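You operate a simulated robot arm through the tools that you are given. There is no shell and no other tool. Be economical: measure what you need, move in short steps, check, and stop when the job is done.

The job below is to be done with a simulated two-armed robot. You get a single attempt, and the scene is never put back.

TASK
Draw the white vacuum bag down to -0.7 bar or lower.
Fine: Nozzle into the valve, pump on, watch the gauge. Pump off and vent before the nozzle goes back in its holder; shut the vent again.

Only the result counts: the job must be done as asked and must still hold three seconds after the hand-in. Knocking over, shifting, dropping, spilling or breaking anything else fails it.

THE ROBOT
Two 7-joint arms with two-finger parallel grippers on one trunk that stands fixed in place. Base frame: the origin is at the foot of the trunk, x ahead of it, y to its left, z up; the work surface is at about z = 820. Units: mm, degrees, N and s.
The left shoulder is at [70, 163, 1270], the right one opposite. With the tool pointing down near the work surface each hand reaches from about 340 to 860 mm from the base axis, measured 20 degrees to its own side. Payload 3.43 kg a hand.
The TCP of each hand is the grasp point between the finger pads, 34 mm short of the fingertips. In the tool frame z runs along the fingers and y along their closing line. The gripper opens to 128 mm. The fingers are 24 mm wide and 12 mm thick; the gripper's body (48 by 130 mm) begins 96 mm behind the TCP.
Orientation is told as [roll, pitch, yaw] about the base's x, y, z axes, in that order, counted from this pose: with the fingers straight down and closing along the base's y, the tool's x points along the base's -x, its y along +y and its z along -z.

THE INTERFACE
- The arms move only by the tool servo_tool. It takes "left_plan", "right_plan" or both (then of equal length, played together; a hand with none holds still); each is text: rows parted by semicolons, each of 7 numbers parted by spaces: the turn, a rotation vector about the base's x, y, z in units of 8 degrees (1.0 is 8 degrees), then the shift along the base's x, y, z in units of 20 mm (1.0 is 20 mm), then the opening, from 0 (shut) to 1 (fully open). In form: ax ay az tx ty tz grip; .... A call has 1 to 12 rows; each row shifts and turns the commanded pose from where the row before left it. A call with a number of a shift or a turn outside -1 to 1 is refused whole. A row lasts 0.2 s, in which the tool goes at most 50 mm and 8.6 degrees; a call with a longer step from one row to the next is refused whole, and so is a gripper value outside its range. A pose out of reach is approached as far as the arm can. The call stops where the force on the tool passes 90 N (or 10 N more than at its start, if that is more) or the arm is blocked; 0.2 s more then pass. Each finger travels about 153 mm/s and halts on what it meets, pressing with about 22 N; the grip force reading is that of the motor and also rises with nothing between the fingers. The clock runs only during rows and for 0.2 s after the last one: add rows that do not move to give the fingers time. The reply holds the time, the measured pose of the TCP, the force on the tool along the base axes, the opening and the grip force, in the units named above and with some noise, with the torque about the TCP (base axes, N m) and any sound that the robot's microphone picked up, and new pictures: "views" is both (left out), scene, wrist or none (wrist: the cameras of the hands that moved).
- Cameras (640 x 400 px; columns grow to the right, rows downward): "scene" is now at [120.4, -57.1, 1495.9]; the picture's right is [-0.63, -0.77, 0.00], its down [-0.44, 0.36, -0.82] and it looks along [0.64, -0.52, -0.57] (base axes); focal length 242 px, centre (320, 200). "left" rides on the left gripper at [76, 11, -160] in its tool frame; the picture's right is [-0.15, 0.99, 0.00], its down [-0.88, -0.13, -0.46] and it looks along [-0.45, -0.07, 0.89] (tool axes); focal length 234 px, centre (320, 200). "right" rides on the right gripper at [76, -11, -160] in its tool frame; the picture's right is [0.15, 0.99, 0.00], its down [-0.88, 0.13, -0.46] and it looks along [-0.45, 0.07, 0.89] (tool axes); focal length 234 px, centre (320, 200). There is no depth. A picture from a camera that has moved, and an enlarged one, comes with that camera's place and axes in the base frame and with its lens.
- move_column(by): slides the trunk up (or, below 0, down) by that many mm; the arms and the scene camera ride with it, the base frame stays. It gives what a move gives, with no picture.
- aim_head(pan, tilt): turns the head with the scene camera to pan (to the left, within 86 degrees either way) and tilt (down, from -29 to 69), counted from straight ahead of the robot. It gives what a move gives, and a new picture of the scene camera.
- zoom(camera, box): a new picture of the part [left, top, right, bottom] of that camera's present view, enlarged. No time passes.
- finish_job(): hands the job in; it is judged then, once.

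Go step by step. Nothing tells you positions but the pictures and the camera data: compare them with the known pose of the tool, close in by small moves and look again before you grip or let go. The budget is 120 turns and 200 pictures, counting those below and the enlarged ones. Unless the task says otherwise, let go and move clear before handing in, and close with one line.

The tools are called after "Emit:" as a command line: name --argument value ..., lists and objects as JSON in quotes. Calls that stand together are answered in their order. servo_tool: Moves the arms, as the interface text tells. Its arguments: {"type":"object","properties":{"left_plan":{"type":"string"},"right_plan":{"type":"string"},"views":{"type":"string","enum":["both","scene","wrist","none"]}},"required":[]} The other tools are called the same way: move_column (by) slides the trunk up or down; aim_head (pan, tilt) turns the head that bears the scene camera; zoom (camera, box) takes an enlarged picture of a part of a camera's view; finish_job () hands the job in.

At the start:

```text
time: 0.0
left_position: [561.9, -35.5, 1233.8]
left_tcp_rot: [0.0, 0.1, 0.0]
left_contact_force: [-0.1, -0.4, 0.2]
left_torque: [0.03, -0.04, 0.02]
left_grip_width: 128.1
left_grip_force: 0.1
right_position: [437.5, -518.7, 1292.0]
right_tcp_rot: [0.0, 0.0, 0.1]
right_contact_force: [0.0, 1.2, 0.2]
right_torque: [0.02, 0.01, -0.02]
right_grip_width: 127.8
right_grip_force: 0.1
trunk travel left (down, up): [-750.0, 190.0]
head pan, tilt: [-39.4, 34.7]
```

scene: 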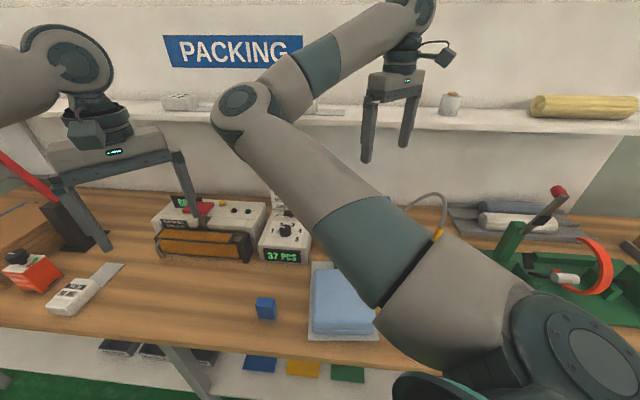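
right: 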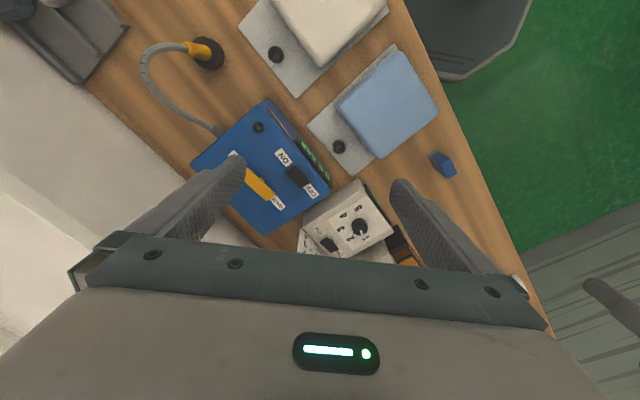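
left: 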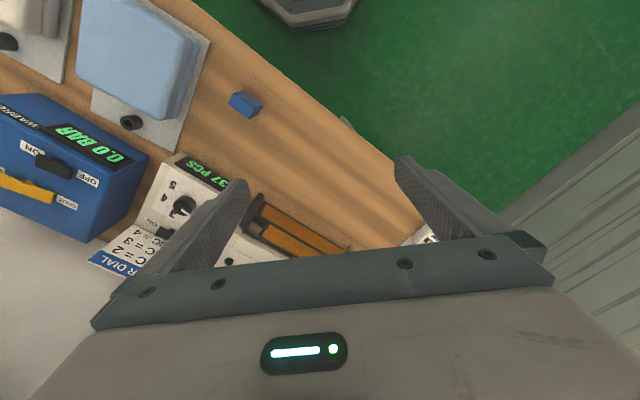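

The right wrist camera shows a blue vacuum pump box with a hose nozzle in a holder, and white and blue bags beside it. I'll enlarge these first.

Emit:
zoom --camera "right" --box '[120, 0, 440, 200]'

Emit:
zoom --camera "right" --box '[180, 80, 340, 240]'

Emit:
zoom --camera "left" --box '[0, 0, 240, 280]'

```text
2.00 times, centred on (280, 100) of right
camera zoom: at [362.6, -529.6, 1450.9], right [-0.15, 0.99, 0.0], down [0.88, 0.13, 0.46], along [0.45, 0.07, -0.89], focal length 468 px, centre (400, 400)
```

zoom: 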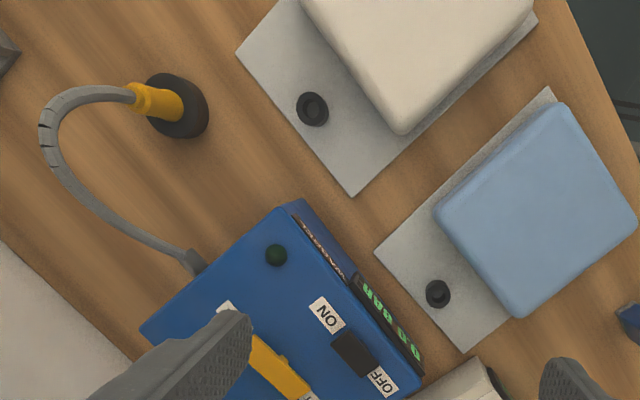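

```text
2.50 times, centred on (260, 160) of right
camera zoom: at [362.6, -529.6, 1450.9], right [-0.15, 0.99, 0.0], down [0.88, 0.13, 0.46], along [0.45, 0.07, -0.89], focal length 585 px, centre (470, 300)
```

zoom: 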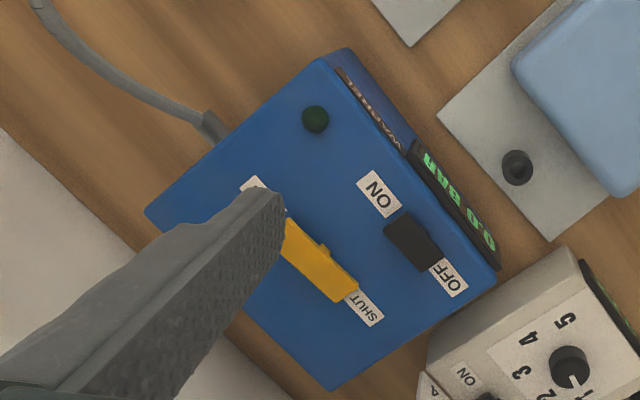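

```text
1.43 times, centred on (120, 140) of left
camera zoom: at [485.9, -24.1, 1394.0], right [0.15, 0.99, 0.0], down [0.88, -0.13, 0.46], along [0.45, -0.07, -0.89], focal length 334 px, centre (606, 286)
```

zoom: 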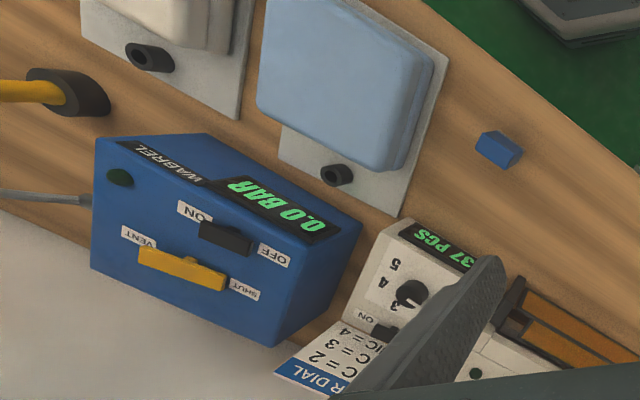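

The pump box is near (554,-552) with its top at about 970. The white bag's valve is near (326,-631,845), and the nozzle stands in its holder near (346,-779). I'll move the right hand closer for a look.

Emit:
servo_tool --right_plan "0 0 0 -0.7 -0.8 -0.5 1; 0 0 0 -0.7 -0.8 -0.5 1; 0 0 0 -0.7 -0.8 -0.5 1; 0 0 0 -0.7 -0.8 -0.5 1; 0 0 0 -0.7 -0.8 -0.5 1; 0 0 0 -0.7 -0.8 -0.5 1; 0 0 0 -0.7 -0.8 -0.5 1; 0 0 0 -0.7 -0.8 -0.5 1" --views "wrist"

Emit:
aim_head --pan -65 --tilt 40

```text
time: 1.8
left_position: [561.1, -36.0, 1233.9]
left_tcp_rot: [0.1, 0.0, 0.0]
left_contact_force: [-0.5, -1.0, -0.1]
left_torque: [0.03, -0.01, 0.02]
left_grip_width: 127.9
left_grip_force: 0.0
right_position: [323.0, -647.0, 1213.3]
right_tcp_rot: [-0.1, 0.0, 0.1]
right_contact_force: [0.1, 0.0, 0.9]
right_torque: [0.02, 0.0, 0.01]
right_grip_width: 128.2
right_grip_force: 0.1
trunk travel left (down, up): [-750.0, 190.0]
head pan, tilt: [-39.4, 34.7]
camera right: at [249.0, -658.1, 1372.6], right [-0.15, 0.99, 0.0], down [0.88, 0.13, 0.46], along [0.45, 0.07, -0.89], focal length 234 px, centre (320, 200)
```

right: 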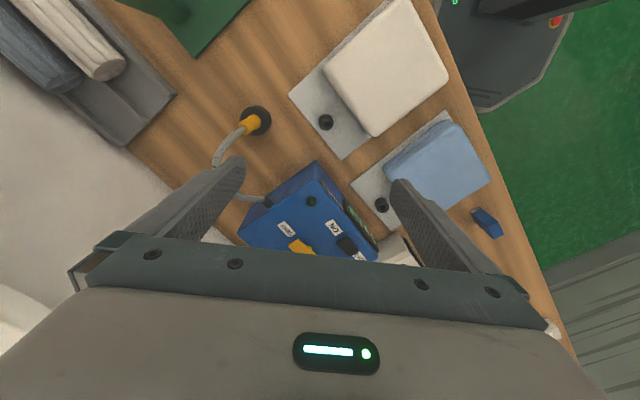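

```text
time: 2.7
left_position: [562.2, -34.6, 1234.7]
left_tcp_rot: [-0.1, 0.0, -0.2]
left_contact_force: [-0.3, 0.1, 1.5]
left_torque: [0.0, -0.02, 0.0]
left_grip_width: 127.9
left_grip_force: 0.1
right_position: [324.0, -644.9, 1214.3]
right_tcp_rot: [-0.2, 0.0, 0.1]
right_contact_force: [-0.9, 0.2, 0.0]
right_torque: [-0.02, 0.01, -0.03]
right_grip_width: 128.1
right_grip_force: 0.2
trunk travel left (down, up): [-750.0, 190.0]
head pan, tilt: [-65.0, 40.0]
camera scene: at [88.2, -78.0, 1487.8], right [-0.91, -0.42, 0.0], down [-0.27, 0.58, -0.77], along [0.32, -0.69, -0.64], focal length 242 px, centre (320, 200)
```

scene: 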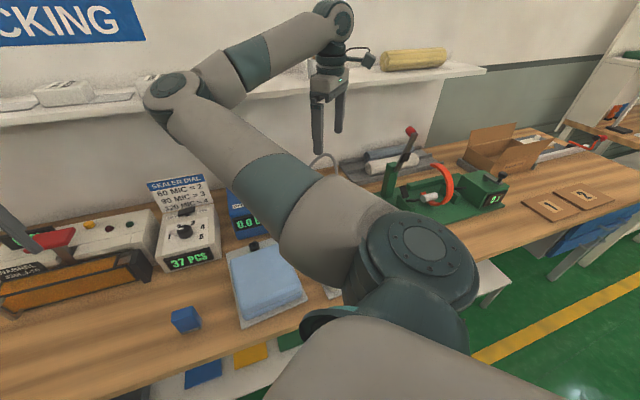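

Emit:
zoom --camera "right" --box '[200, 80, 400, 270]'

Emit:
zoom --camera "right" --box '[200, 90, 290, 180]'

```text
2.11 times, centred on (300, 175) of right
camera zoom: at [249.8, -656.6, 1373.2], right [-0.15, 0.99, 0.0], down [0.88, 0.13, 0.46], along [0.45, 0.07, -0.89], focal length 493 px, centre (362, 253)
```

zoom: 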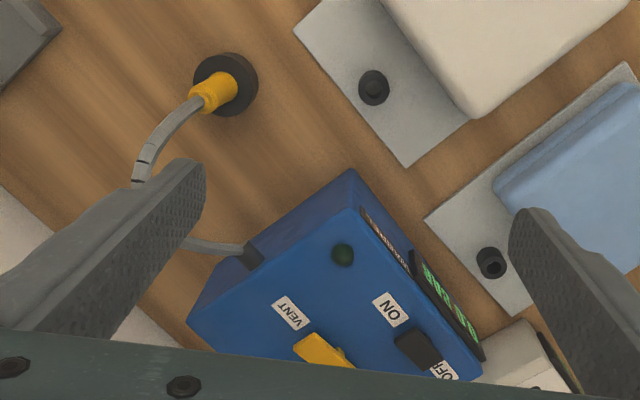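

```text
4.44 times, centred on (245, 135) of right
camera zoom: at [249.8, -656.6, 1373.2], right [-0.15, 0.99, 0.0], down [0.88, 0.13, 0.46], along [0.45, 0.07, -0.89], focal length 1041 px, centre (653, 489)
```

zoom: 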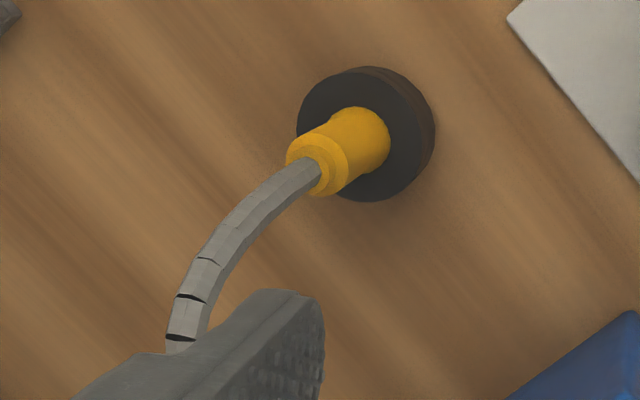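

The nozzle stands upright near (348,-782), with its yellow body from about z 850 to 920. The hose arches from its top towards the pump. I'll approach with the hand yawed about -64° and tilted, so that the palm stays clear of the hose.

Emit:
servo_tool --right_plan "0 0 -1 -0.1 0 -0.5 1; 0 0 -1 -0.1 0 -0.5 1; 0 0 -1 -0.1 0 -0.5 1; 0 0 -1 -0.1 0 -0.5 1; 0 0 -1 -0.1 0 -0.5 1; 0 0 -1 -0.1 0 -0.5 1; 0 0 -1 -0.1 0 -0.5 1; 0 0 -1 -0.1 0 -0.5 1; -0.9 -0.44 0 -0.1 0 -0.5 0.6; -0.9 -0.44 0 -0.1 0 -0.5 0.6; -0.9 -0.44 0 -0.1 0 -0.5 0.6; -0.9 -0.44 0 -0.1 0 -0.5 0.6" --views "both"

```text
time: 5.3
left_position: [561.2, -34.6, 1234.0]
left_tcp_rot: [0.0, 0.0, 0.0]
left_contact_force: [0.0, 0.0, -0.5]
left_torque: [0.01, 0.01, 0.0]
left_grip_width: 128.1
left_grip_force: 0.0
right_position: [300.9, -645.1, 1092.5]
right_tcp_rot: [-0.1, -32.1, -63.9]
right_contact_force: [0.0, 0.1, 0.1]
right_torque: [0.01, 0.0, 0.04]
right_grip_width: 76.7
right_grip_force: 0.1
trunk travel left (down, up): [-750.0, 190.0]
head pan, tilt: [-65.0, 40.0]
camera scene: at [88.1, -77.4, 1487.9], right [-0.91, -0.42, 0.0], down [-0.27, 0.58, -0.77], along [0.32, -0.69, -0.64], focal length 242 px, centre (320, 200)
camera right: at [227.1, -516.3, 1186.2], right [0.83, 0.55, -0.08], down [0.34, -0.39, 0.85], along [0.43, -0.74, -0.51], focal length 234 px, centre (320, 200)
```

scene: 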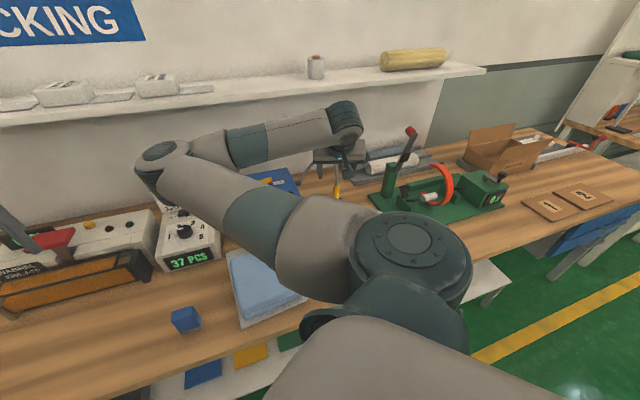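
right: 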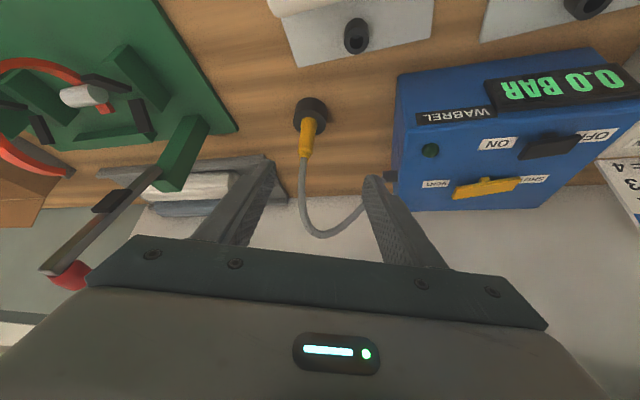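

Emit:
zoom --camera "right" --box '[260, 80, 360, 180]'

Emit:
zoom --camera "right" --box '[380, 50, 640, 220]'

Emit:
zoom --camera "right" --box '[310, 0, 410, 70]'

```text
4.00 times, centred on (310, 130) of right
camera zoom: at [227.1, -516.3, 1186.2], right [0.83, 0.55, -0.08], down [0.34, -0.39, 0.85], along [0.43, -0.74, -0.51], focal length 937 px, centre (360, 480)
```

zoom: 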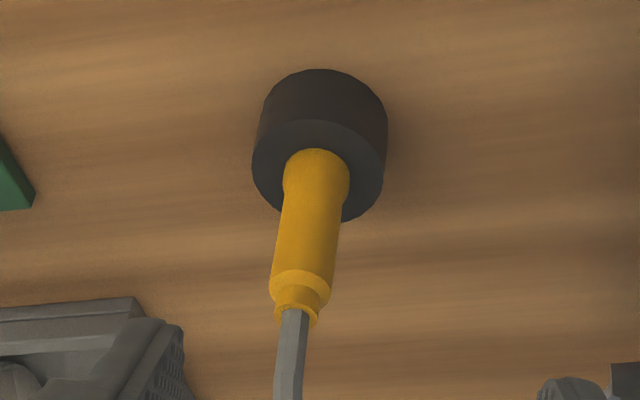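

```text
2.35 times, centred on (510, 135) of right
camera zoom: at [227.1, -516.3, 1186.2], right [0.83, 0.55, -0.08], down [0.34, -0.39, 0.85], along [0.43, -0.74, -0.51], focal length 551 px, centre (-127, 353)
```

zoom: 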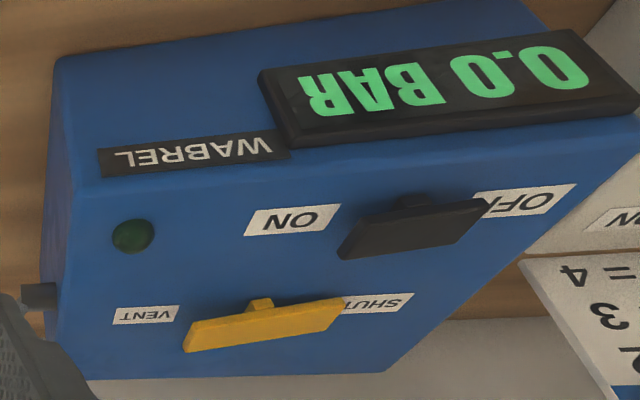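

```text
5.71 times, centred on (360, 35) of right
camera zoom: at [227.1, -516.3, 1186.2], right [0.83, 0.55, -0.08], down [0.34, -0.39, 0.85], along [0.43, -0.74, -0.51], focal length 1338 px, centre (91, 1143)
```

zoom: 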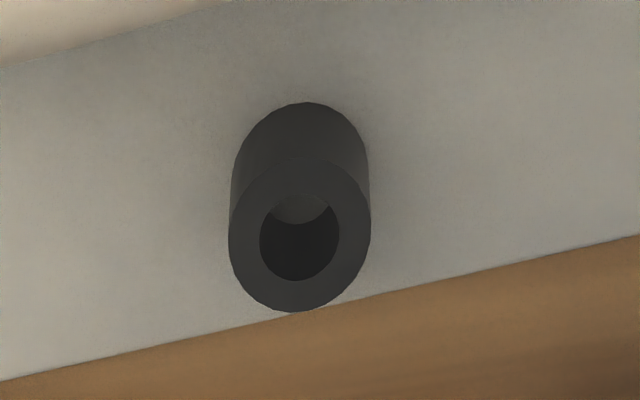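

The nozzle axis is near (347,-784), with the puck top at 848, and the valve is near (327,-634) with its top at about 850. Next I tilt to 40° and move to a point 100 mm short of the nozzle.

Emit:
servo_tool --right_plan "-0.9 -0.44 0 0.13 -0.58 -0.87 0.6; 0 0 0 0.13 -0.58 -0.87 0.6; 0 0 0 0.13 -0.58 -0.87 0.6; 0 0 0 0.13 -0.58 -0.87 0.6; 0 0 0 0.13 -0.58 -0.87 0.6; 0 0 0 0.13 -0.58 -0.87 0.6; 0 0 0 0.13 -0.58 -0.87 0.6" --views "wrist"

```text
time: 6.9
left_position: [562.3, -35.8, 1233.8]
left_tcp_rot: [0.0, 0.0, 0.0]
left_contact_force: [0.4, -0.9, -0.4]
left_torque: [0.01, 0.03, -0.01]
left_grip_width: 127.8
left_grip_force: 0.0
right_position: [319.7, -727.6, 967.0]
right_tcp_rot: [-0.1, -40.0, -63.9]
right_contact_force: [0.3, -0.4, 0.4]
right_torque: [0.01, 0.0, 0.0]
right_grip_width: 76.8
right_grip_force: 0.0
trunk travel left (down, up): [-750.0, 190.0]
head pan, tilt: [-65.0, 40.0]
camera right: at [239.9, -588.1, 1041.3], right [0.84, 0.53, -0.1], down [0.29, -0.28, 0.92], along [0.46, -0.8, -0.39], focal length 234 px, centre (320, 200)
```

right: 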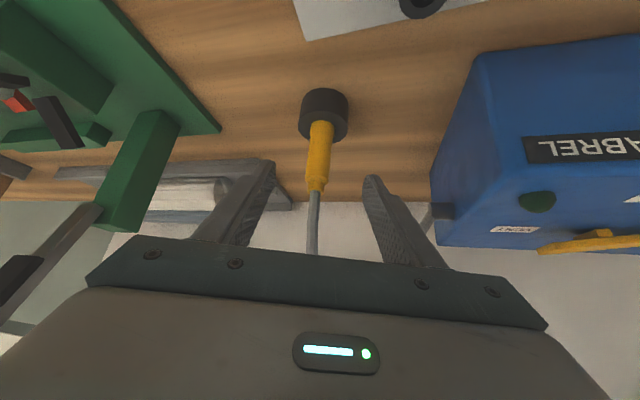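

Emit:
servo_tool --right_plan "0 0 0 0.27 -0.575 -0.74 0.6; 0 0 0 0.27 -0.575 -0.74 0.6; 0 0 0 0.27 -0.575 -0.74 0.6; 0 0 0 0.27 -0.575 -0.74 0.6; 0 0 0 0.27 -0.575 -0.74 0.6" --views "both"

Emit:
zoom --camera "right" --box '[240, 60, 400, 220]'

```text
time: 8.1
left_position: [562.4, -36.3, 1233.6]
left_tcp_rot: [0.0, 0.0, 0.1]
left_contact_force: [0.4, 0.2, -0.3]
left_torque: [-0.02, -0.03, -0.01]
left_grip_width: 128.0
left_grip_force: 0.0
right_position: [345.9, -784.7, 893.8]
right_tcp_rot: [-0.1, -40.1, -63.9]
right_contact_force: [0.5, 0.1, -0.7]
right_torque: [0.03, 0.01, 0.01]
right_grip_width: 76.7
right_grip_force: 0.1
trunk travel left (down, up): [-750.0, 190.0]
head pan, tilt: [-65.0, 40.0]
camera scene: at [88.1, -79.0, 1487.8], right [-0.91, -0.42, 0.0], down [-0.27, 0.58, -0.77], along [0.32, -0.69, -0.64], focal length 242 px, centre (320, 200)
camera right: at [266.9, -645.2, 968.5], right [0.84, 0.53, -0.1], down [0.29, -0.28, 0.92], along [0.46, -0.8, -0.39], focal length 234 px, centre (320, 200)
```

scene: 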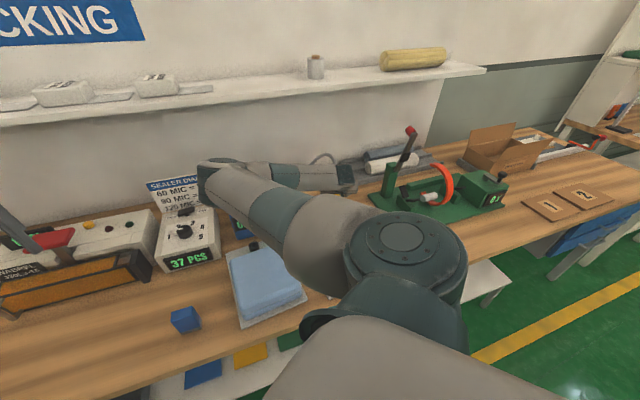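
right: 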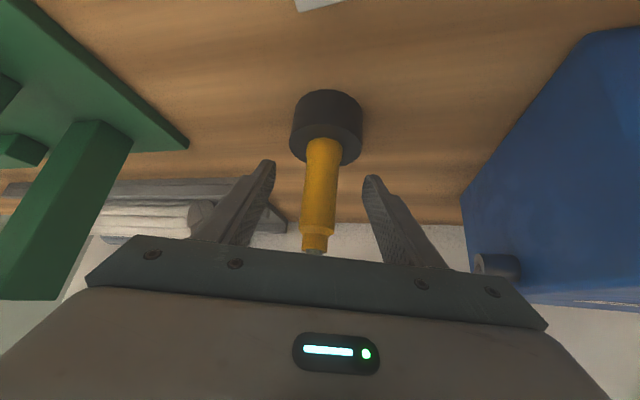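

```text
2.50 times, centred on (320, 140) of right
camera zoom: at [266.9, -645.2, 968.5], right [0.84, 0.53, -0.1], down [0.29, -0.28, 0.92], along [0.46, -0.8, -0.39], focal length 585 px, centre (320, 350)
```

zoom: 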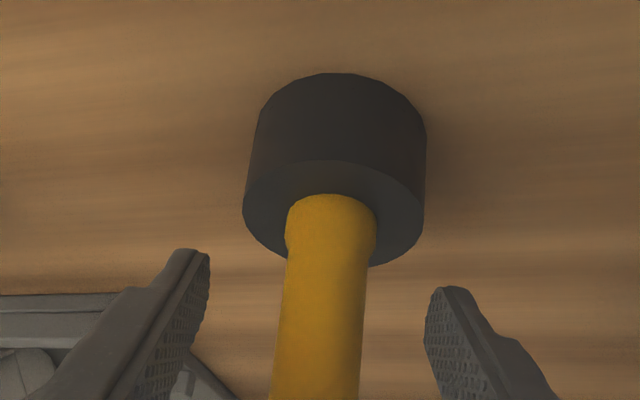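

Emit:
zoom --camera "left" --box '[0, 0, 640, 400]'

```text
1.00 times, centred on (320, 200) of left (not enlarged: the box is as wide or as high as the picture)
camera zoom: at [486.0, -24.9, 1393.9], right [0.15, 0.99, 0.0], down [0.88, -0.13, 0.46], along [0.45, -0.07, -0.89], focal length 234 px, centre (320, 200)
```

zoom: 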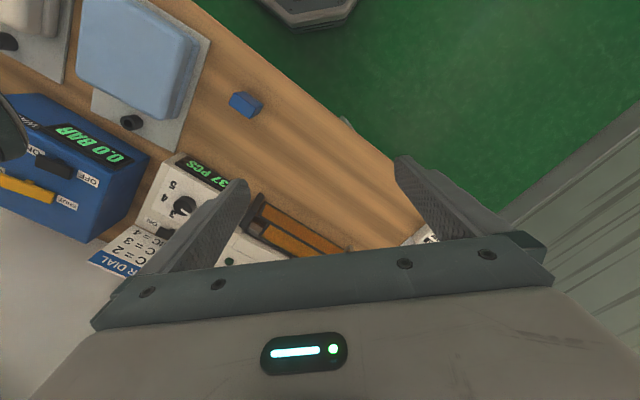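

The nozzle sits between the fingers and the elbow is well above the pump. I'll close the fingers.

Emit:
servo_tool --right_plan "0 0 0 0 0 0 0.25; 0 0 0 0 0 0 0; 0 0 0 0 0 0 0; 0 0 0 0 0 0 0" --views "wrist"

```text
time: 9.1
left_position: [561.8, -35.4, 1233.6]
left_tcp_rot: [0.0, -0.1, 0.0]
left_contact_force: [0.2, -0.5, 0.3]
left_torque: [0.03, 0.02, -0.03]
left_grip_width: 127.8
left_grip_force: 0.1
right_position: [346.9, -784.4, 895.2]
right_tcp_rot: [-0.2, -40.1, -63.8]
right_contact_force: [1.5, -0.7, 1.3]
right_torque: [-0.09, -0.01, -0.03]
right_grip_width: 27.4
right_grip_force: 22.3
trunk travel left (down, up): [-750.0, 190.0]
head pan, tilt: [-65.0, 40.0]
camera right: at [266.6, -644.6, 969.1], right [0.84, 0.53, -0.1], down [0.29, -0.28, 0.92], along [0.46, -0.8, -0.39], focal length 234 px, centre (320, 200)
```

right: 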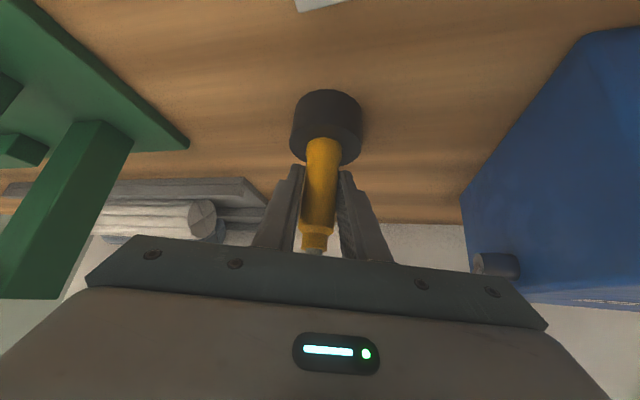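

Gripped at 27.4 mm wide. I'll lift straight up.

Emit:
servo_tool --right_plan "0 0 0 0 0 0.5 0; 0 0 0 0 0 0.7 0; 0 0 0 0 0 0.7 0; 0 0 0 0 0 0.7 0; 0 0 0 0 0 0.7 0; 0 0 0 0 0 0.7 0" --views "both"

Emit:
zoom --camera "right" --box '[240, 60, 400, 220]'

```text
time: 10.5
left_position: [561.5, -34.9, 1233.6]
left_tcp_rot: [0.0, 0.0, 0.0]
left_contact_force: [0.5, -0.2, 0.3]
left_torque: [-0.03, 0.0, 0.0]
left_grip_width: 128.2
left_grip_force: 0.0
right_position: [345.5, -785.1, 977.0]
right_tcp_rot: [-0.1, -40.1, -63.8]
right_contact_force: [-0.7, -0.9, -1.6]
right_torque: [0.01, 0.03, -0.03]
right_grip_width: 27.4
right_grip_force: 21.9
trunk travel left (down, up): [-750.0, 190.0]
head pan, tilt: [-65.0, 40.0]
camera scene: at [87.9, -78.1, 1487.8], right [-0.91, -0.42, 0.0], down [-0.27, 0.58, -0.77], along [0.32, -0.69, -0.64], focal length 242 px, centre (320, 200)
camera right: at [267.2, -646.1, 1049.4], right [0.84, 0.53, -0.1], down [0.29, -0.28, 0.92], along [0.46, -0.8, -0.39], focal length 234 px, centre (320, 200)
```

scene: 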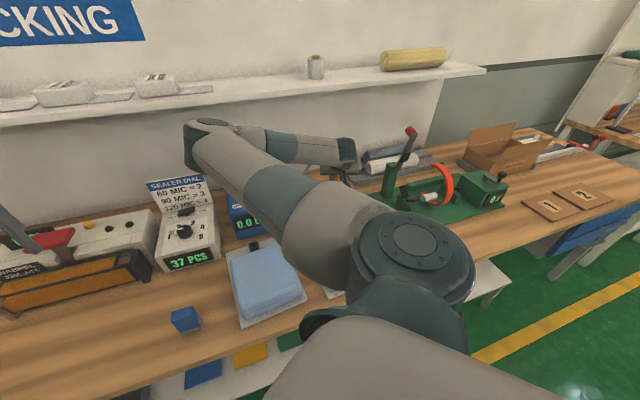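
right: 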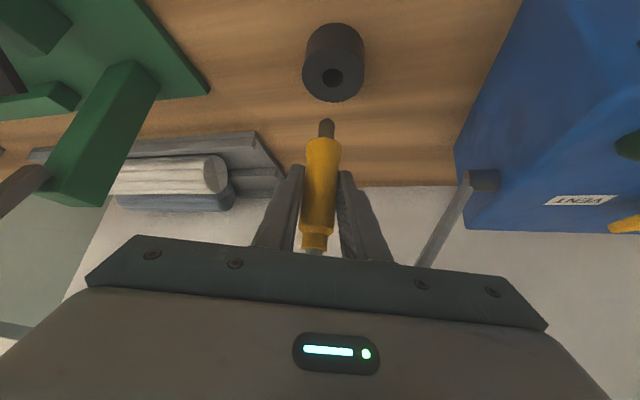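

```text
2.50 times, centred on (320, 140) of right
camera zoom: at [267.2, -646.1, 1049.4], right [0.84, 0.53, -0.1], down [0.29, -0.28, 0.92], along [0.46, -0.8, -0.39], focal length 585 px, centre (320, 350)
```

zoom: 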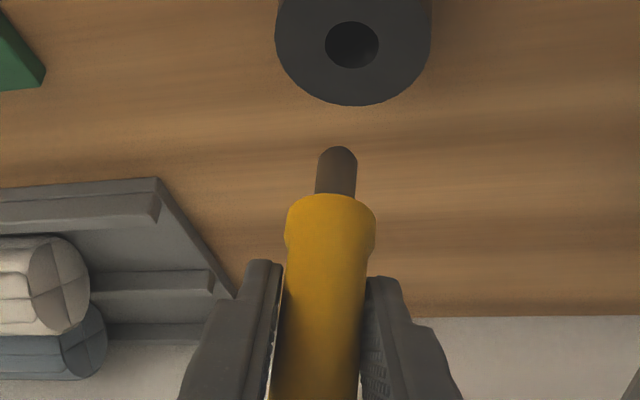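

The nozzle is out, with its tip about 72 mm below the TCP and its shoulder 46 below. I'll move over the white bag's valve.

Emit:
servo_tool --right_plan "0 0 0 -0.12 0.94 0 0; 0 0 0 -0.12 0.94 0 0; 0 0 0 -0.12 0.94 0 0; 0 0 0 -0.12 0.94 0 0; 0 0 0 -0.12 0.94 0 0; 0 0 0 -0.12 0.94 0 0; 0 0 0 -0.12 0.94 0 0; 0 0 0 -0.12 0.94 0 0" --views "both"

Emit:
zoom --camera "right" --box '[240, 40, 400, 200]'

```text
time: 12.3
left_position: [562.8, -34.7, 1234.5]
left_tcp_rot: [0.0, 0.1, 0.1]
left_contact_force: [0.0, -0.5, 0.1]
left_torque: [-0.01, 0.0, -0.04]
left_grip_width: 128.2
left_grip_force: 0.1
right_position: [326.6, -634.0, 976.7]
right_tcp_rot: [-0.1, -40.1, -63.9]
right_contact_force: [0.9, 0.5, -0.9]
right_torque: [-0.01, 0.03, 0.0]
right_grip_width: 27.5
right_grip_force: 21.8
trunk travel left (down, up): [-750.0, 190.0]
head pan, tilt: [-65.0, 40.0]
camera scene: at [88.2, -77.3, 1487.9], right [-0.91, -0.42, 0.0], down [-0.27, 0.58, -0.77], along [0.32, -0.69, -0.64], focal length 242 px, centre (320, 200)
camera right: at [247.8, -494.7, 1049.0], right [0.84, 0.53, -0.1], down [0.28, -0.28, 0.92], along [0.46, -0.8, -0.39], focal length 234 px, centre (320, 200)
```

scene: 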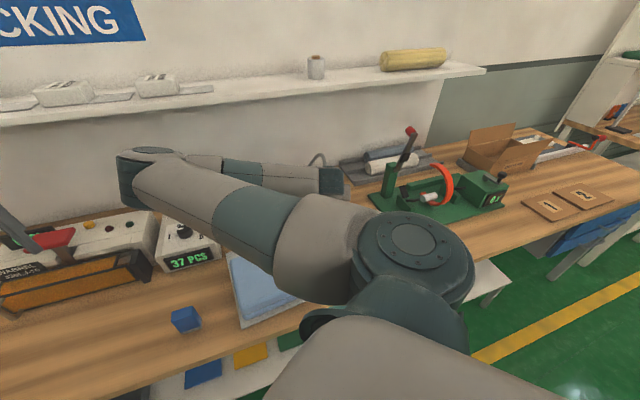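
right: 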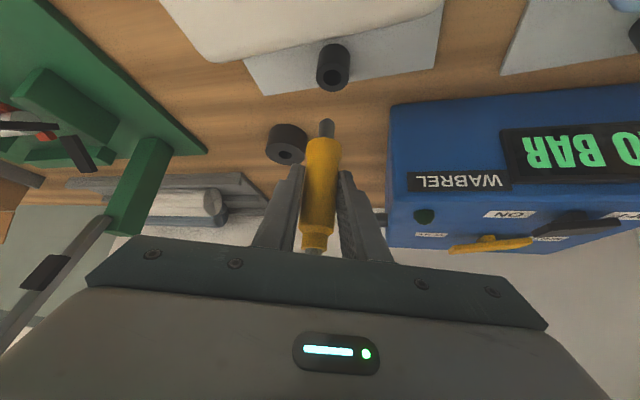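

```text
2.50 times, centred on (320, 120) of right
camera zoom: at [247.8, -494.7, 1049.0], right [0.84, 0.53, -0.1], down [0.28, -0.28, 0.92], along [0.46, -0.8, -0.39], focal length 585 px, centre (320, 400)
```

zoom: 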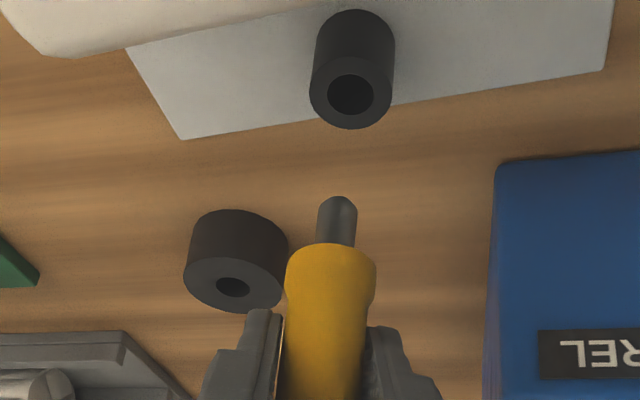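

The valve hole lines up nearly as the holder hole did. I'll descend partway and look again.

Emit:
servo_tool --right_plan "0 0 0 0.03 -0.05 -0.5 0; 0 0 0 0 0 -0.6 0; 0 0 0 0 0 -0.6 0; 0 0 0 0 0 -0.5 0" --views "wrist"

Emit:
zoom --camera "right" --box '[280, 70, 380, 170]'

Emit:
zoom --camera "left" --box '[0, 0, 130, 80]'

```text
time: 13.3
left_position: [562.4, -34.9, 1233.7]
left_tcp_rot: [0.0, 0.0, 0.0]
left_contact_force: [-1.2, 0.4, -0.3]
left_torque: [0.0, 0.04, -0.02]
left_grip_width: 127.7
left_grip_force: 0.1
right_position: [327.3, -636.1, 929.2]
right_tcp_rot: [-0.2, -40.0, -63.9]
right_contact_force: [0.0, -0.3, 0.4]
right_torque: [0.01, -0.02, 0.01]
right_grip_width: 27.5
right_grip_force: 22.0
trunk travel left (down, up): [-750.0, 190.0]
head pan, tilt: [-65.0, 40.0]
camera right: at [248.0, -496.2, 1003.7], right [0.84, 0.53, -0.1], down [0.29, -0.28, 0.92], along [0.46, -0.8, -0.39], focal length 234 px, centre (320, 200)
```

right: 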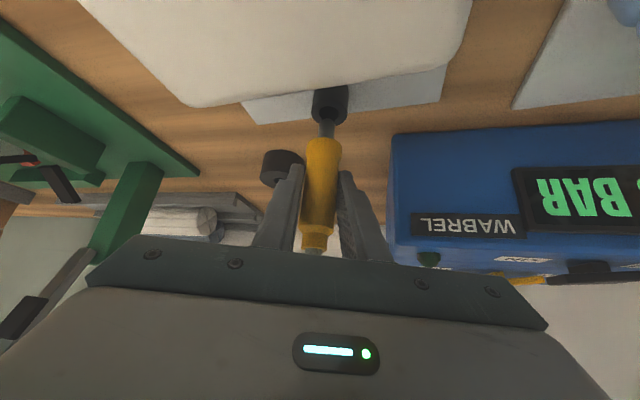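

```text
4.00 times, centred on (330, 120) of right
camera zoom: at [248.0, -496.2, 1003.7], right [0.84, 0.53, -0.1], down [0.29, -0.28, 0.92], along [0.46, -0.8, -0.39], focal length 937 px, centre (280, 520)
```

zoom: 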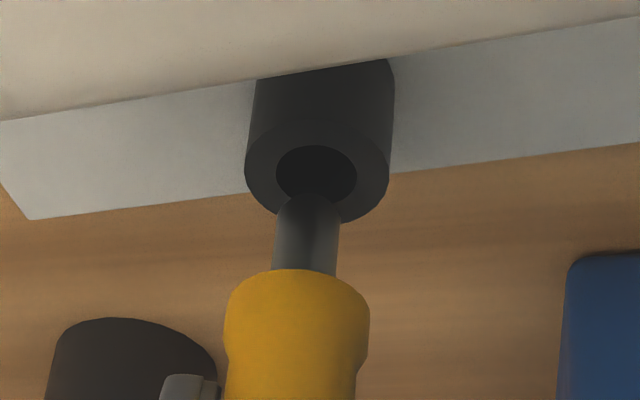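

```text
4.92 times, centred on (65, 40) of left
camera zoom: at [486.1, -24.3, 1393.9], right [0.15, 0.99, 0.0], down [0.88, -0.13, 0.46], along [0.45, -0.07, -0.89], focal length 1153 px, centre (1575, 988)
```

zoom: 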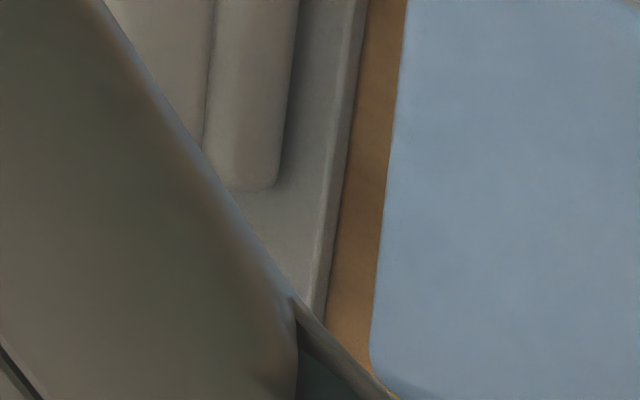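

Emit:
servo_tool --right_plan "0 0 0 0 0 -0.3 0; 0 0 0 0 0 -0.3 0; 0 0 0 0 0 -0.2 0" --views "wrist"

Emit:
zoom --camera "right" --box '[280, 70, 380, 170]'

```text
time: 14.1
left_position: [562.1, -34.2, 1233.7]
left_tcp_rot: [0.1, 0.0, 0.0]
left_contact_force: [0.0, 0.3, -0.7]
left_torque: [0.01, 0.0, -0.01]
left_grip_width: 128.0
left_grip_force: 0.0
right_position: [326.8, -635.1, 913.2]
right_tcp_rot: [-0.1, -39.9, -63.8]
right_contact_force: [-0.4, 0.2, -0.7]
right_torque: [0.02, 0.0, -0.01]
right_grip_width: 27.6
right_grip_force: 22.3
trunk travel left (down, up): [-750.0, 190.0]
head pan, tilt: [-65.0, 40.0]
camera right: at [247.7, -495.5, 987.6], right [0.84, 0.54, -0.1], down [0.29, -0.29, 0.91], along [0.46, -0.79, -0.39], focal length 234 px, centre (320, 200)
```

right: 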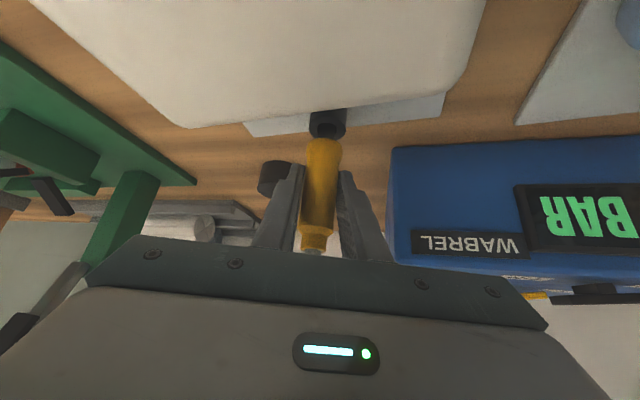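

```text
4.00 times, centred on (330, 120) of right
camera zoom: at [247.7, -495.5, 987.6], right [0.84, 0.54, -0.1], down [0.29, -0.29, 0.91], along [0.46, -0.79, -0.39], focal length 937 px, centre (280, 520)
```

zoom: 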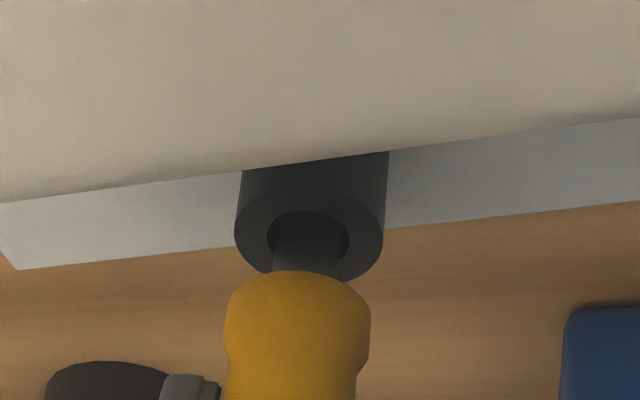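

The tip is entering the hole, centred and without contact. I'll carry on down to seat it.

Emit:
servo_tool --right_plan "0 0 0 0 0 -0.25 0; 0 0 0 0 0 -0.25 0; 0 0 0 0 0 -0.25 0; 0 0 0 0 0 -0.1 0" --views "wrist"

Emit:
zoom --camera "right" --box '[280, 70, 380, 170]'

```text
time: 15.1
left_position: [561.6, -35.2, 1234.5]
left_tcp_rot: [-0.1, 0.0, 0.1]
left_contact_force: [0.4, -0.6, 0.8]
left_torque: [0.01, 0.04, 0.0]
left_grip_width: 128.1
left_grip_force: 0.1
right_position: [327.3, -636.6, 898.5]
right_tcp_rot: [-0.2, -40.1, -63.8]
right_contact_force: [-0.5, -0.6, -0.8]
right_torque: [-0.03, 0.04, -0.03]
right_grip_width: 27.6
right_grip_force: 22.5
trunk travel left (down, up): [-750.0, 190.0]
head pan, tilt: [-65.0, 40.0]
camera right: at [248.3, -496.2, 972.0], right [0.84, 0.53, -0.1], down [0.28, -0.28, 0.92], along [0.46, -0.8, -0.39], focal length 234 px, centre (320, 200)
```

right: 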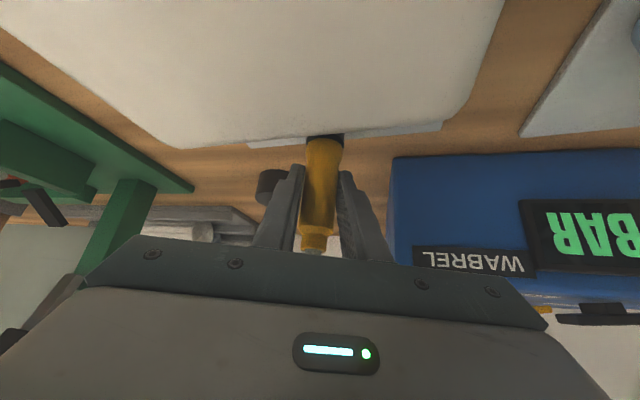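

```text
4.00 times, centred on (330, 120) of right
camera zoom: at [248.3, -496.2, 972.0], right [0.84, 0.53, -0.1], down [0.28, -0.28, 0.92], along [0.46, -0.8, -0.39], focal length 937 px, centre (280, 520)
```

zoom: 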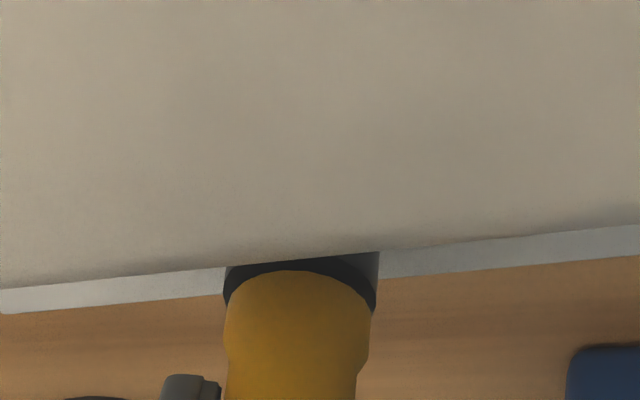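

Emit:
servo_tool --right_plan "0 0 0 0 0 -0.1 0; 0 0 0 0 0 -0.1 0" --views "none"

```text
time: 15.7
left_position: [561.4, -33.2, 1235.5]
left_tcp_rot: [-0.1, 0.1, -0.1]
left_contact_force: [0.3, 0.6, 0.0]
left_torque: [-0.01, -0.01, 0.0]
left_grip_width: 128.0
left_grip_force: 0.1
right_position: [327.2, -635.7, 897.6]
right_tcp_rot: [-0.1, -40.4, -64.0]
right_contact_force: [0.5, -0.3, 16.7]
right_torque: [-0.09, -0.07, 0.02]
right_grip_width: 27.4
right_grip_force: 22.0
trunk travel left (down, up): [-750.0, 190.0]
head pan, tilt: [-65.0, 40.0]
```

The nozzle is seated, with 17 N of contact. I'll open the fingers gently to see whether it stays put.

Emit:
servo_tool --right_plan "0 0 0 0 0 0 0.3; 0 0 0 0 0 0 0.45; 0 0 0 0 0 0 0.45" --views "wrist"

Emit:
zoom --camera "right" --box '[240, 90, 400, 260]'

```text
time: 16.5
left_position: [561.8, -35.3, 1233.1]
left_tcp_rot: [-0.1, 0.0, -0.1]
left_contact_force: [-0.1, -1.1, -0.4]
left_torque: [0.0, -0.01, 0.0]
left_grip_width: 127.7
left_grip_force: 0.1
right_position: [327.8, -636.1, 894.6]
right_tcp_rot: [0.0, -40.0, -64.0]
right_contact_force: [-1.2, 0.3, 0.3]
right_torque: [0.04, 0.04, -0.02]
right_grip_width: 57.7
right_grip_force: 0.1
trunk travel left (down, up): [-750.0, 190.0]
head pan, tilt: [-65.0, 40.0]
camera right: at [248.7, -496.7, 967.5], right [0.84, 0.53, -0.1], down [0.29, -0.28, 0.92], along [0.46, -0.8, -0.39], focal length 234 px, centre (320, 200)
```

right: 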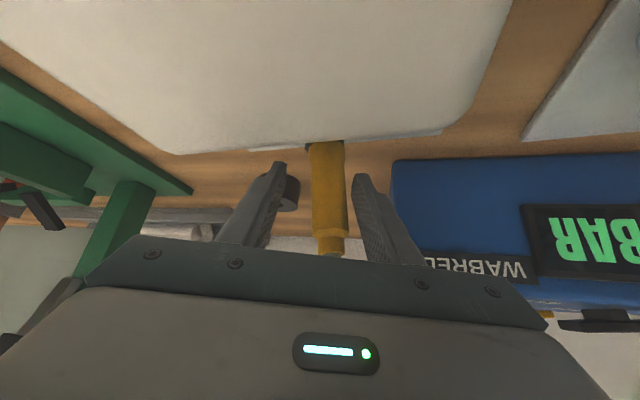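

```text
2.35 times, centred on (320, 175) of right
camera zoom: at [248.7, -496.7, 967.5], right [0.84, 0.53, -0.1], down [0.29, -0.28, 0.92], along [0.46, -0.8, -0.39], focal length 551 px, centre (320, 259)
```

zoom: 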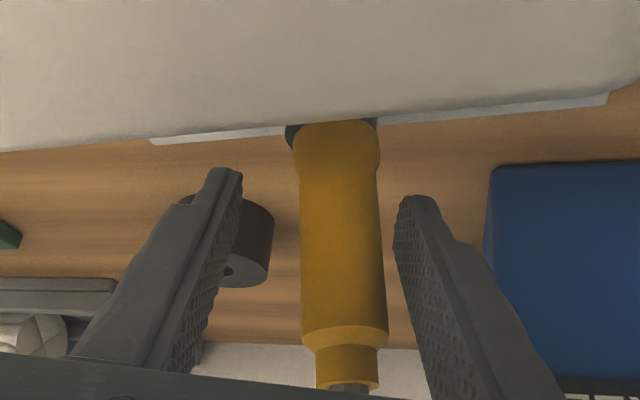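

The nozzle stays in, leaning very slightly. I'll back off along the tool axis and look again.

Emit:
servo_tool --right_plan "0 0 0 -0.28 0.58 0.77 0.45; 0 0 0 -0.28 0.58 0.77 0.45; 0 0 0 -0.28 0.58 0.77 0.45; 0 0 0 -0.28 0.58 0.77 0.45; 0 0 0 -0.28 0.58 0.77 0.45; 0 0 0 -0.28 0.58 0.77 0.45; 0 0 0 -0.28 0.58 0.77 0.45" --views "wrist"

Emit:
zoom --camera "right" --box '[250, 50, 400, 200]'

Emit:
zoom --camera "right" --box '[380, 90, 640, 260]'

```text
time: 18.1
left_position: [562.8, -35.2, 1234.8]
left_tcp_rot: [0.0, -0.1, -0.1]
left_contact_force: [0.1, -0.2, 0.5]
left_torque: [0.01, -0.01, 0.01]
left_grip_width: 127.8
left_grip_force: 0.1
right_position: [325.3, -599.3, 978.0]
right_tcp_rot: [-0.2, -40.0, -63.9]
right_contact_force: [-0.8, 0.4, -0.5]
right_torque: [0.03, -0.02, -0.03]
right_grip_width: 57.7
right_grip_force: 0.0
right hand out of reach, approached as far as the arm can: row 4, 5, 6, 7
trunk travel left (down, up): [-750.0, 190.0]
head pan, tilt: [-65.0, 40.0]
camera right: at [245.6, -459.2, 1051.3], right [0.84, 0.53, -0.1], down [0.29, -0.28, 0.92], along [0.46, -0.8, -0.39], focal length 234 px, centre (320, 200)
```

right: 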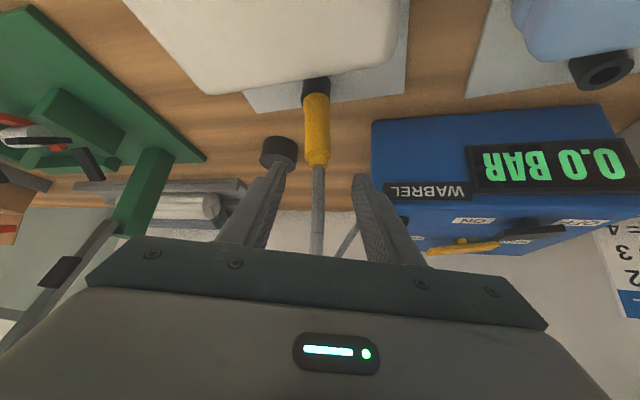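

```text
2.67 times, centred on (325, 125) of right
camera zoom: at [245.6, -459.2, 1051.3], right [0.84, 0.53, -0.1], down [0.29, -0.28, 0.92], along [0.46, -0.8, -0.39], focal length 624 px, centre (307, 400)
```

zoom: 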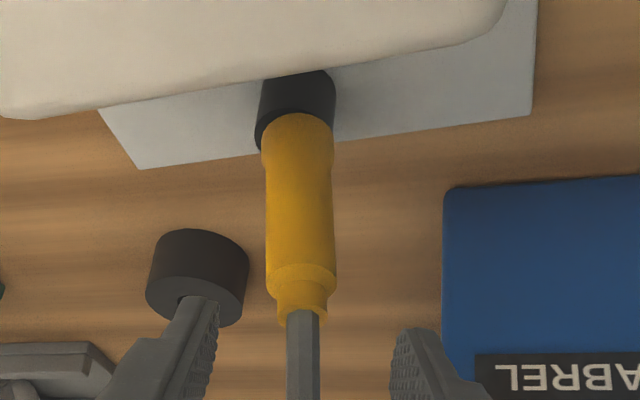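

```text
2.35 times, centred on (510, 175) of right
camera zoom: at [245.6, -459.2, 1051.3], right [0.84, 0.53, -0.1], down [0.29, -0.28, 0.92], along [0.46, -0.8, -0.39], focal length 551 px, centre (-127, 259)
```

zoom: 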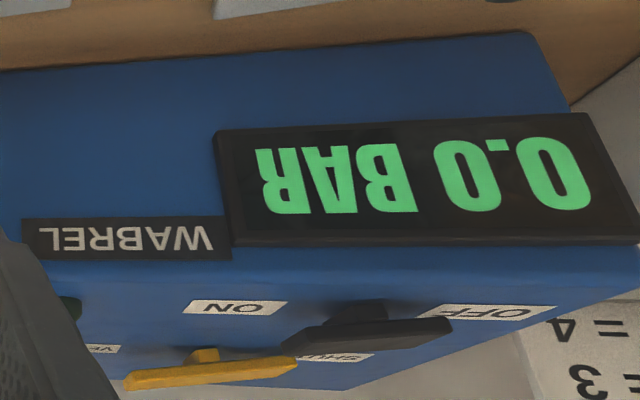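

The nozzle is seated. The black rocker is OFF (its ON end is raised) and the yellow rocker is SHUT (its VENT end is raised). I'll raise the right hand, straighten it and go over the pump to press the ON end.

Emit:
servo_tool --right_plan "0 0 0 0 0 1 0.45; 0 0 0 0 0 1 0.45; 0 0 0 0 0 1 0.45; 0 0 0 0 0 1 0.45; 0 0 0 0 0.2 1 0.45; 0 0 0 0 0.2 1 0.45; 0.9 0.44 0 0.4 0.3 0.5 0.45; 0.9 0.44 0 0.6 0.3 0 0.45; 0.9 0.44 0 0.8 0.3 0 0.45; 0.9 0.44 0 0.8 0.3 0 0.45; 0.9 0.44 0 0.8 0.3 0 0.45" --views "both"

```text
time: 20.5
left_position: [563.3, -35.3, 1235.0]
left_tcp_rot: [0.1, 0.0, 0.0]
left_contact_force: [0.9, 0.0, -0.4]
left_torque: [0.0, 0.03, 0.0]
left_grip_width: 127.9
left_grip_force: 0.0
right_position: [407.9, -577.8, 1103.8]
right_tcp_rot: [-0.1, 0.3, -63.9]
right_contact_force: [-0.1, -1.4, -0.1]
right_torque: [-0.03, 0.02, 0.0]
right_grip_width: 57.7
right_grip_force: 0.0
right hand out of reach, approached as far as the arm can: row 1, 2, 3, 4, 5
trunk travel left (down, up): [-750.0, 190.0]
head pan, tilt: [-65.0, 40.0]
camera scene: at [89.1, -79.2, 1487.7], right [-0.91, -0.42, 0.0], down [-0.27, 0.58, -0.77], along [0.32, -0.69, -0.64], focal length 242 px, centre (320, 200)
camera right: at [367.0, -515.0, 1263.4], right [0.82, 0.57, 0.0], down [0.51, -0.73, 0.45], along [0.25, -0.37, -0.89], focal length 234 px, centre (320, 200)
```

scene: 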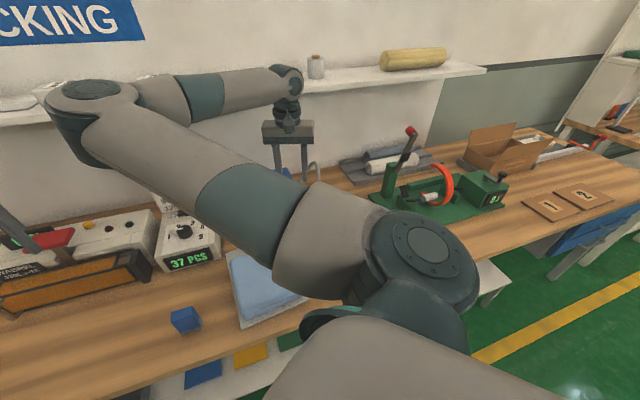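
right: 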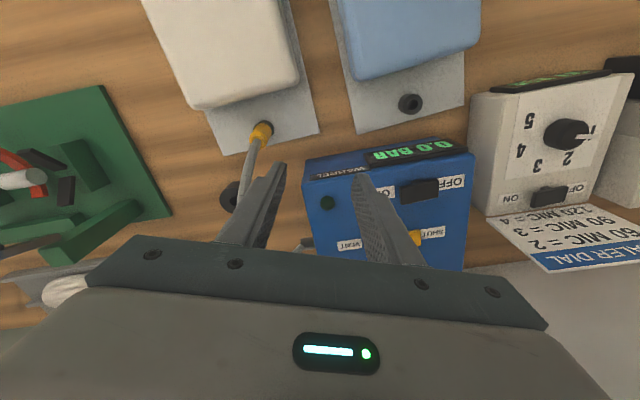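

Emit:
zoom --camera "right" --box '[300, 130, 480, 270]'

```text
2.86 times, centred on (390, 200) of right
camera zoom: at [367.0, -515.0, 1263.4], right [0.82, 0.57, 0.0], down [0.51, -0.73, 0.45], along [0.25, -0.37, -0.89], focal length 669 px, centre (120, 200)
```

zoom: 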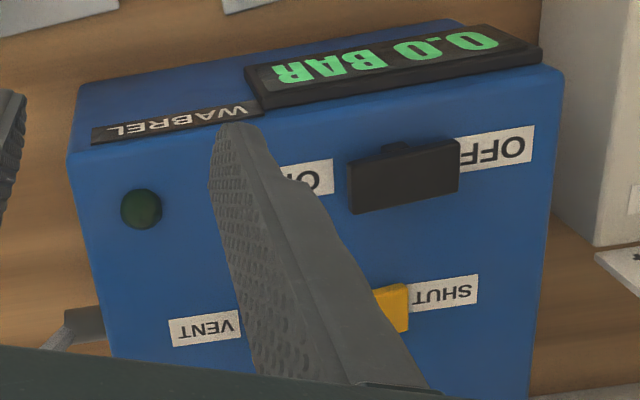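

Emit:
servo_tool --right_plan "0 0 0 0.95 0.093 -0.3 0; 0 0 0 0.95 0.093 -0.3 0; 0 0 0 0.95 0.093 -0.3 0; 0 0 0 0.95 0.093 -0.3 0; 0 0 0 0.95 0.093 -0.3 0; 0 0 0 0.95 0.093 -0.3 0; 0 0 0 0.95 0.093 -0.3 0" --views "wrist"

Emit:
zoom --camera "right" --box '[220, 60, 420, 260]'

```text
time: 22.1
left_position: [562.7, -35.9, 1233.1]
left_tcp_rot: [0.0, 0.1, 0.0]
left_contact_force: [0.6, 0.1, 0.6]
left_torque: [0.02, 0.0, 0.0]
left_grip_width: 127.9
left_grip_force: 0.0
right_position: [541.6, -564.4, 1061.2]
right_tcp_rot: [-0.1, 0.0, -63.9]
right_contact_force: [0.5, 0.2, 0.6]
right_torque: [-0.03, -0.03, -0.03]
right_grip_width: 0.2
right_grip_force: 22.1
trunk travel left (down, up): [-750.0, 190.0]
head pan, tilt: [-65.0, 40.0]
camera right: at [500.0, -501.4, 1220.6], right [0.82, 0.57, 0.0], down [0.51, -0.73, 0.46], along [0.26, -0.38, -0.89], focal length 234 px, centre (320, 200)
```

right: 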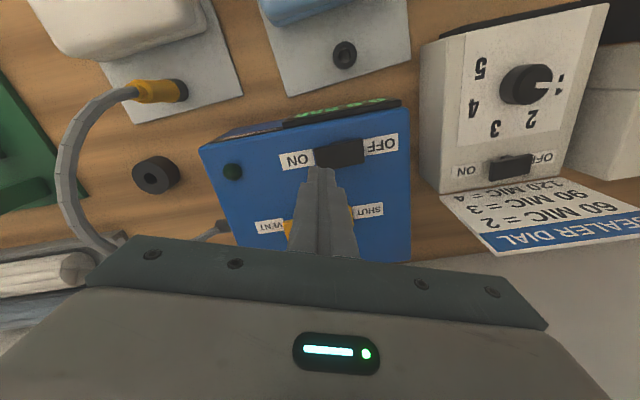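

```text
2.00 times, centred on (320, 160) of right
camera zoom: at [500.0, -501.4, 1220.6], right [0.82, 0.57, 0.0], down [0.51, -0.73, 0.46], along [0.26, -0.38, -0.89], focal length 468 px, centre (320, 280)
```

zoom: 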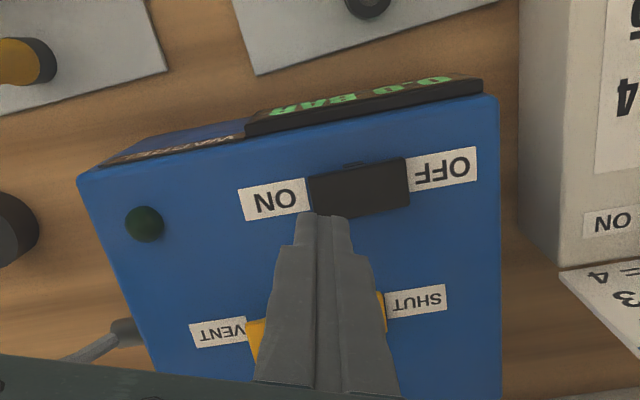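

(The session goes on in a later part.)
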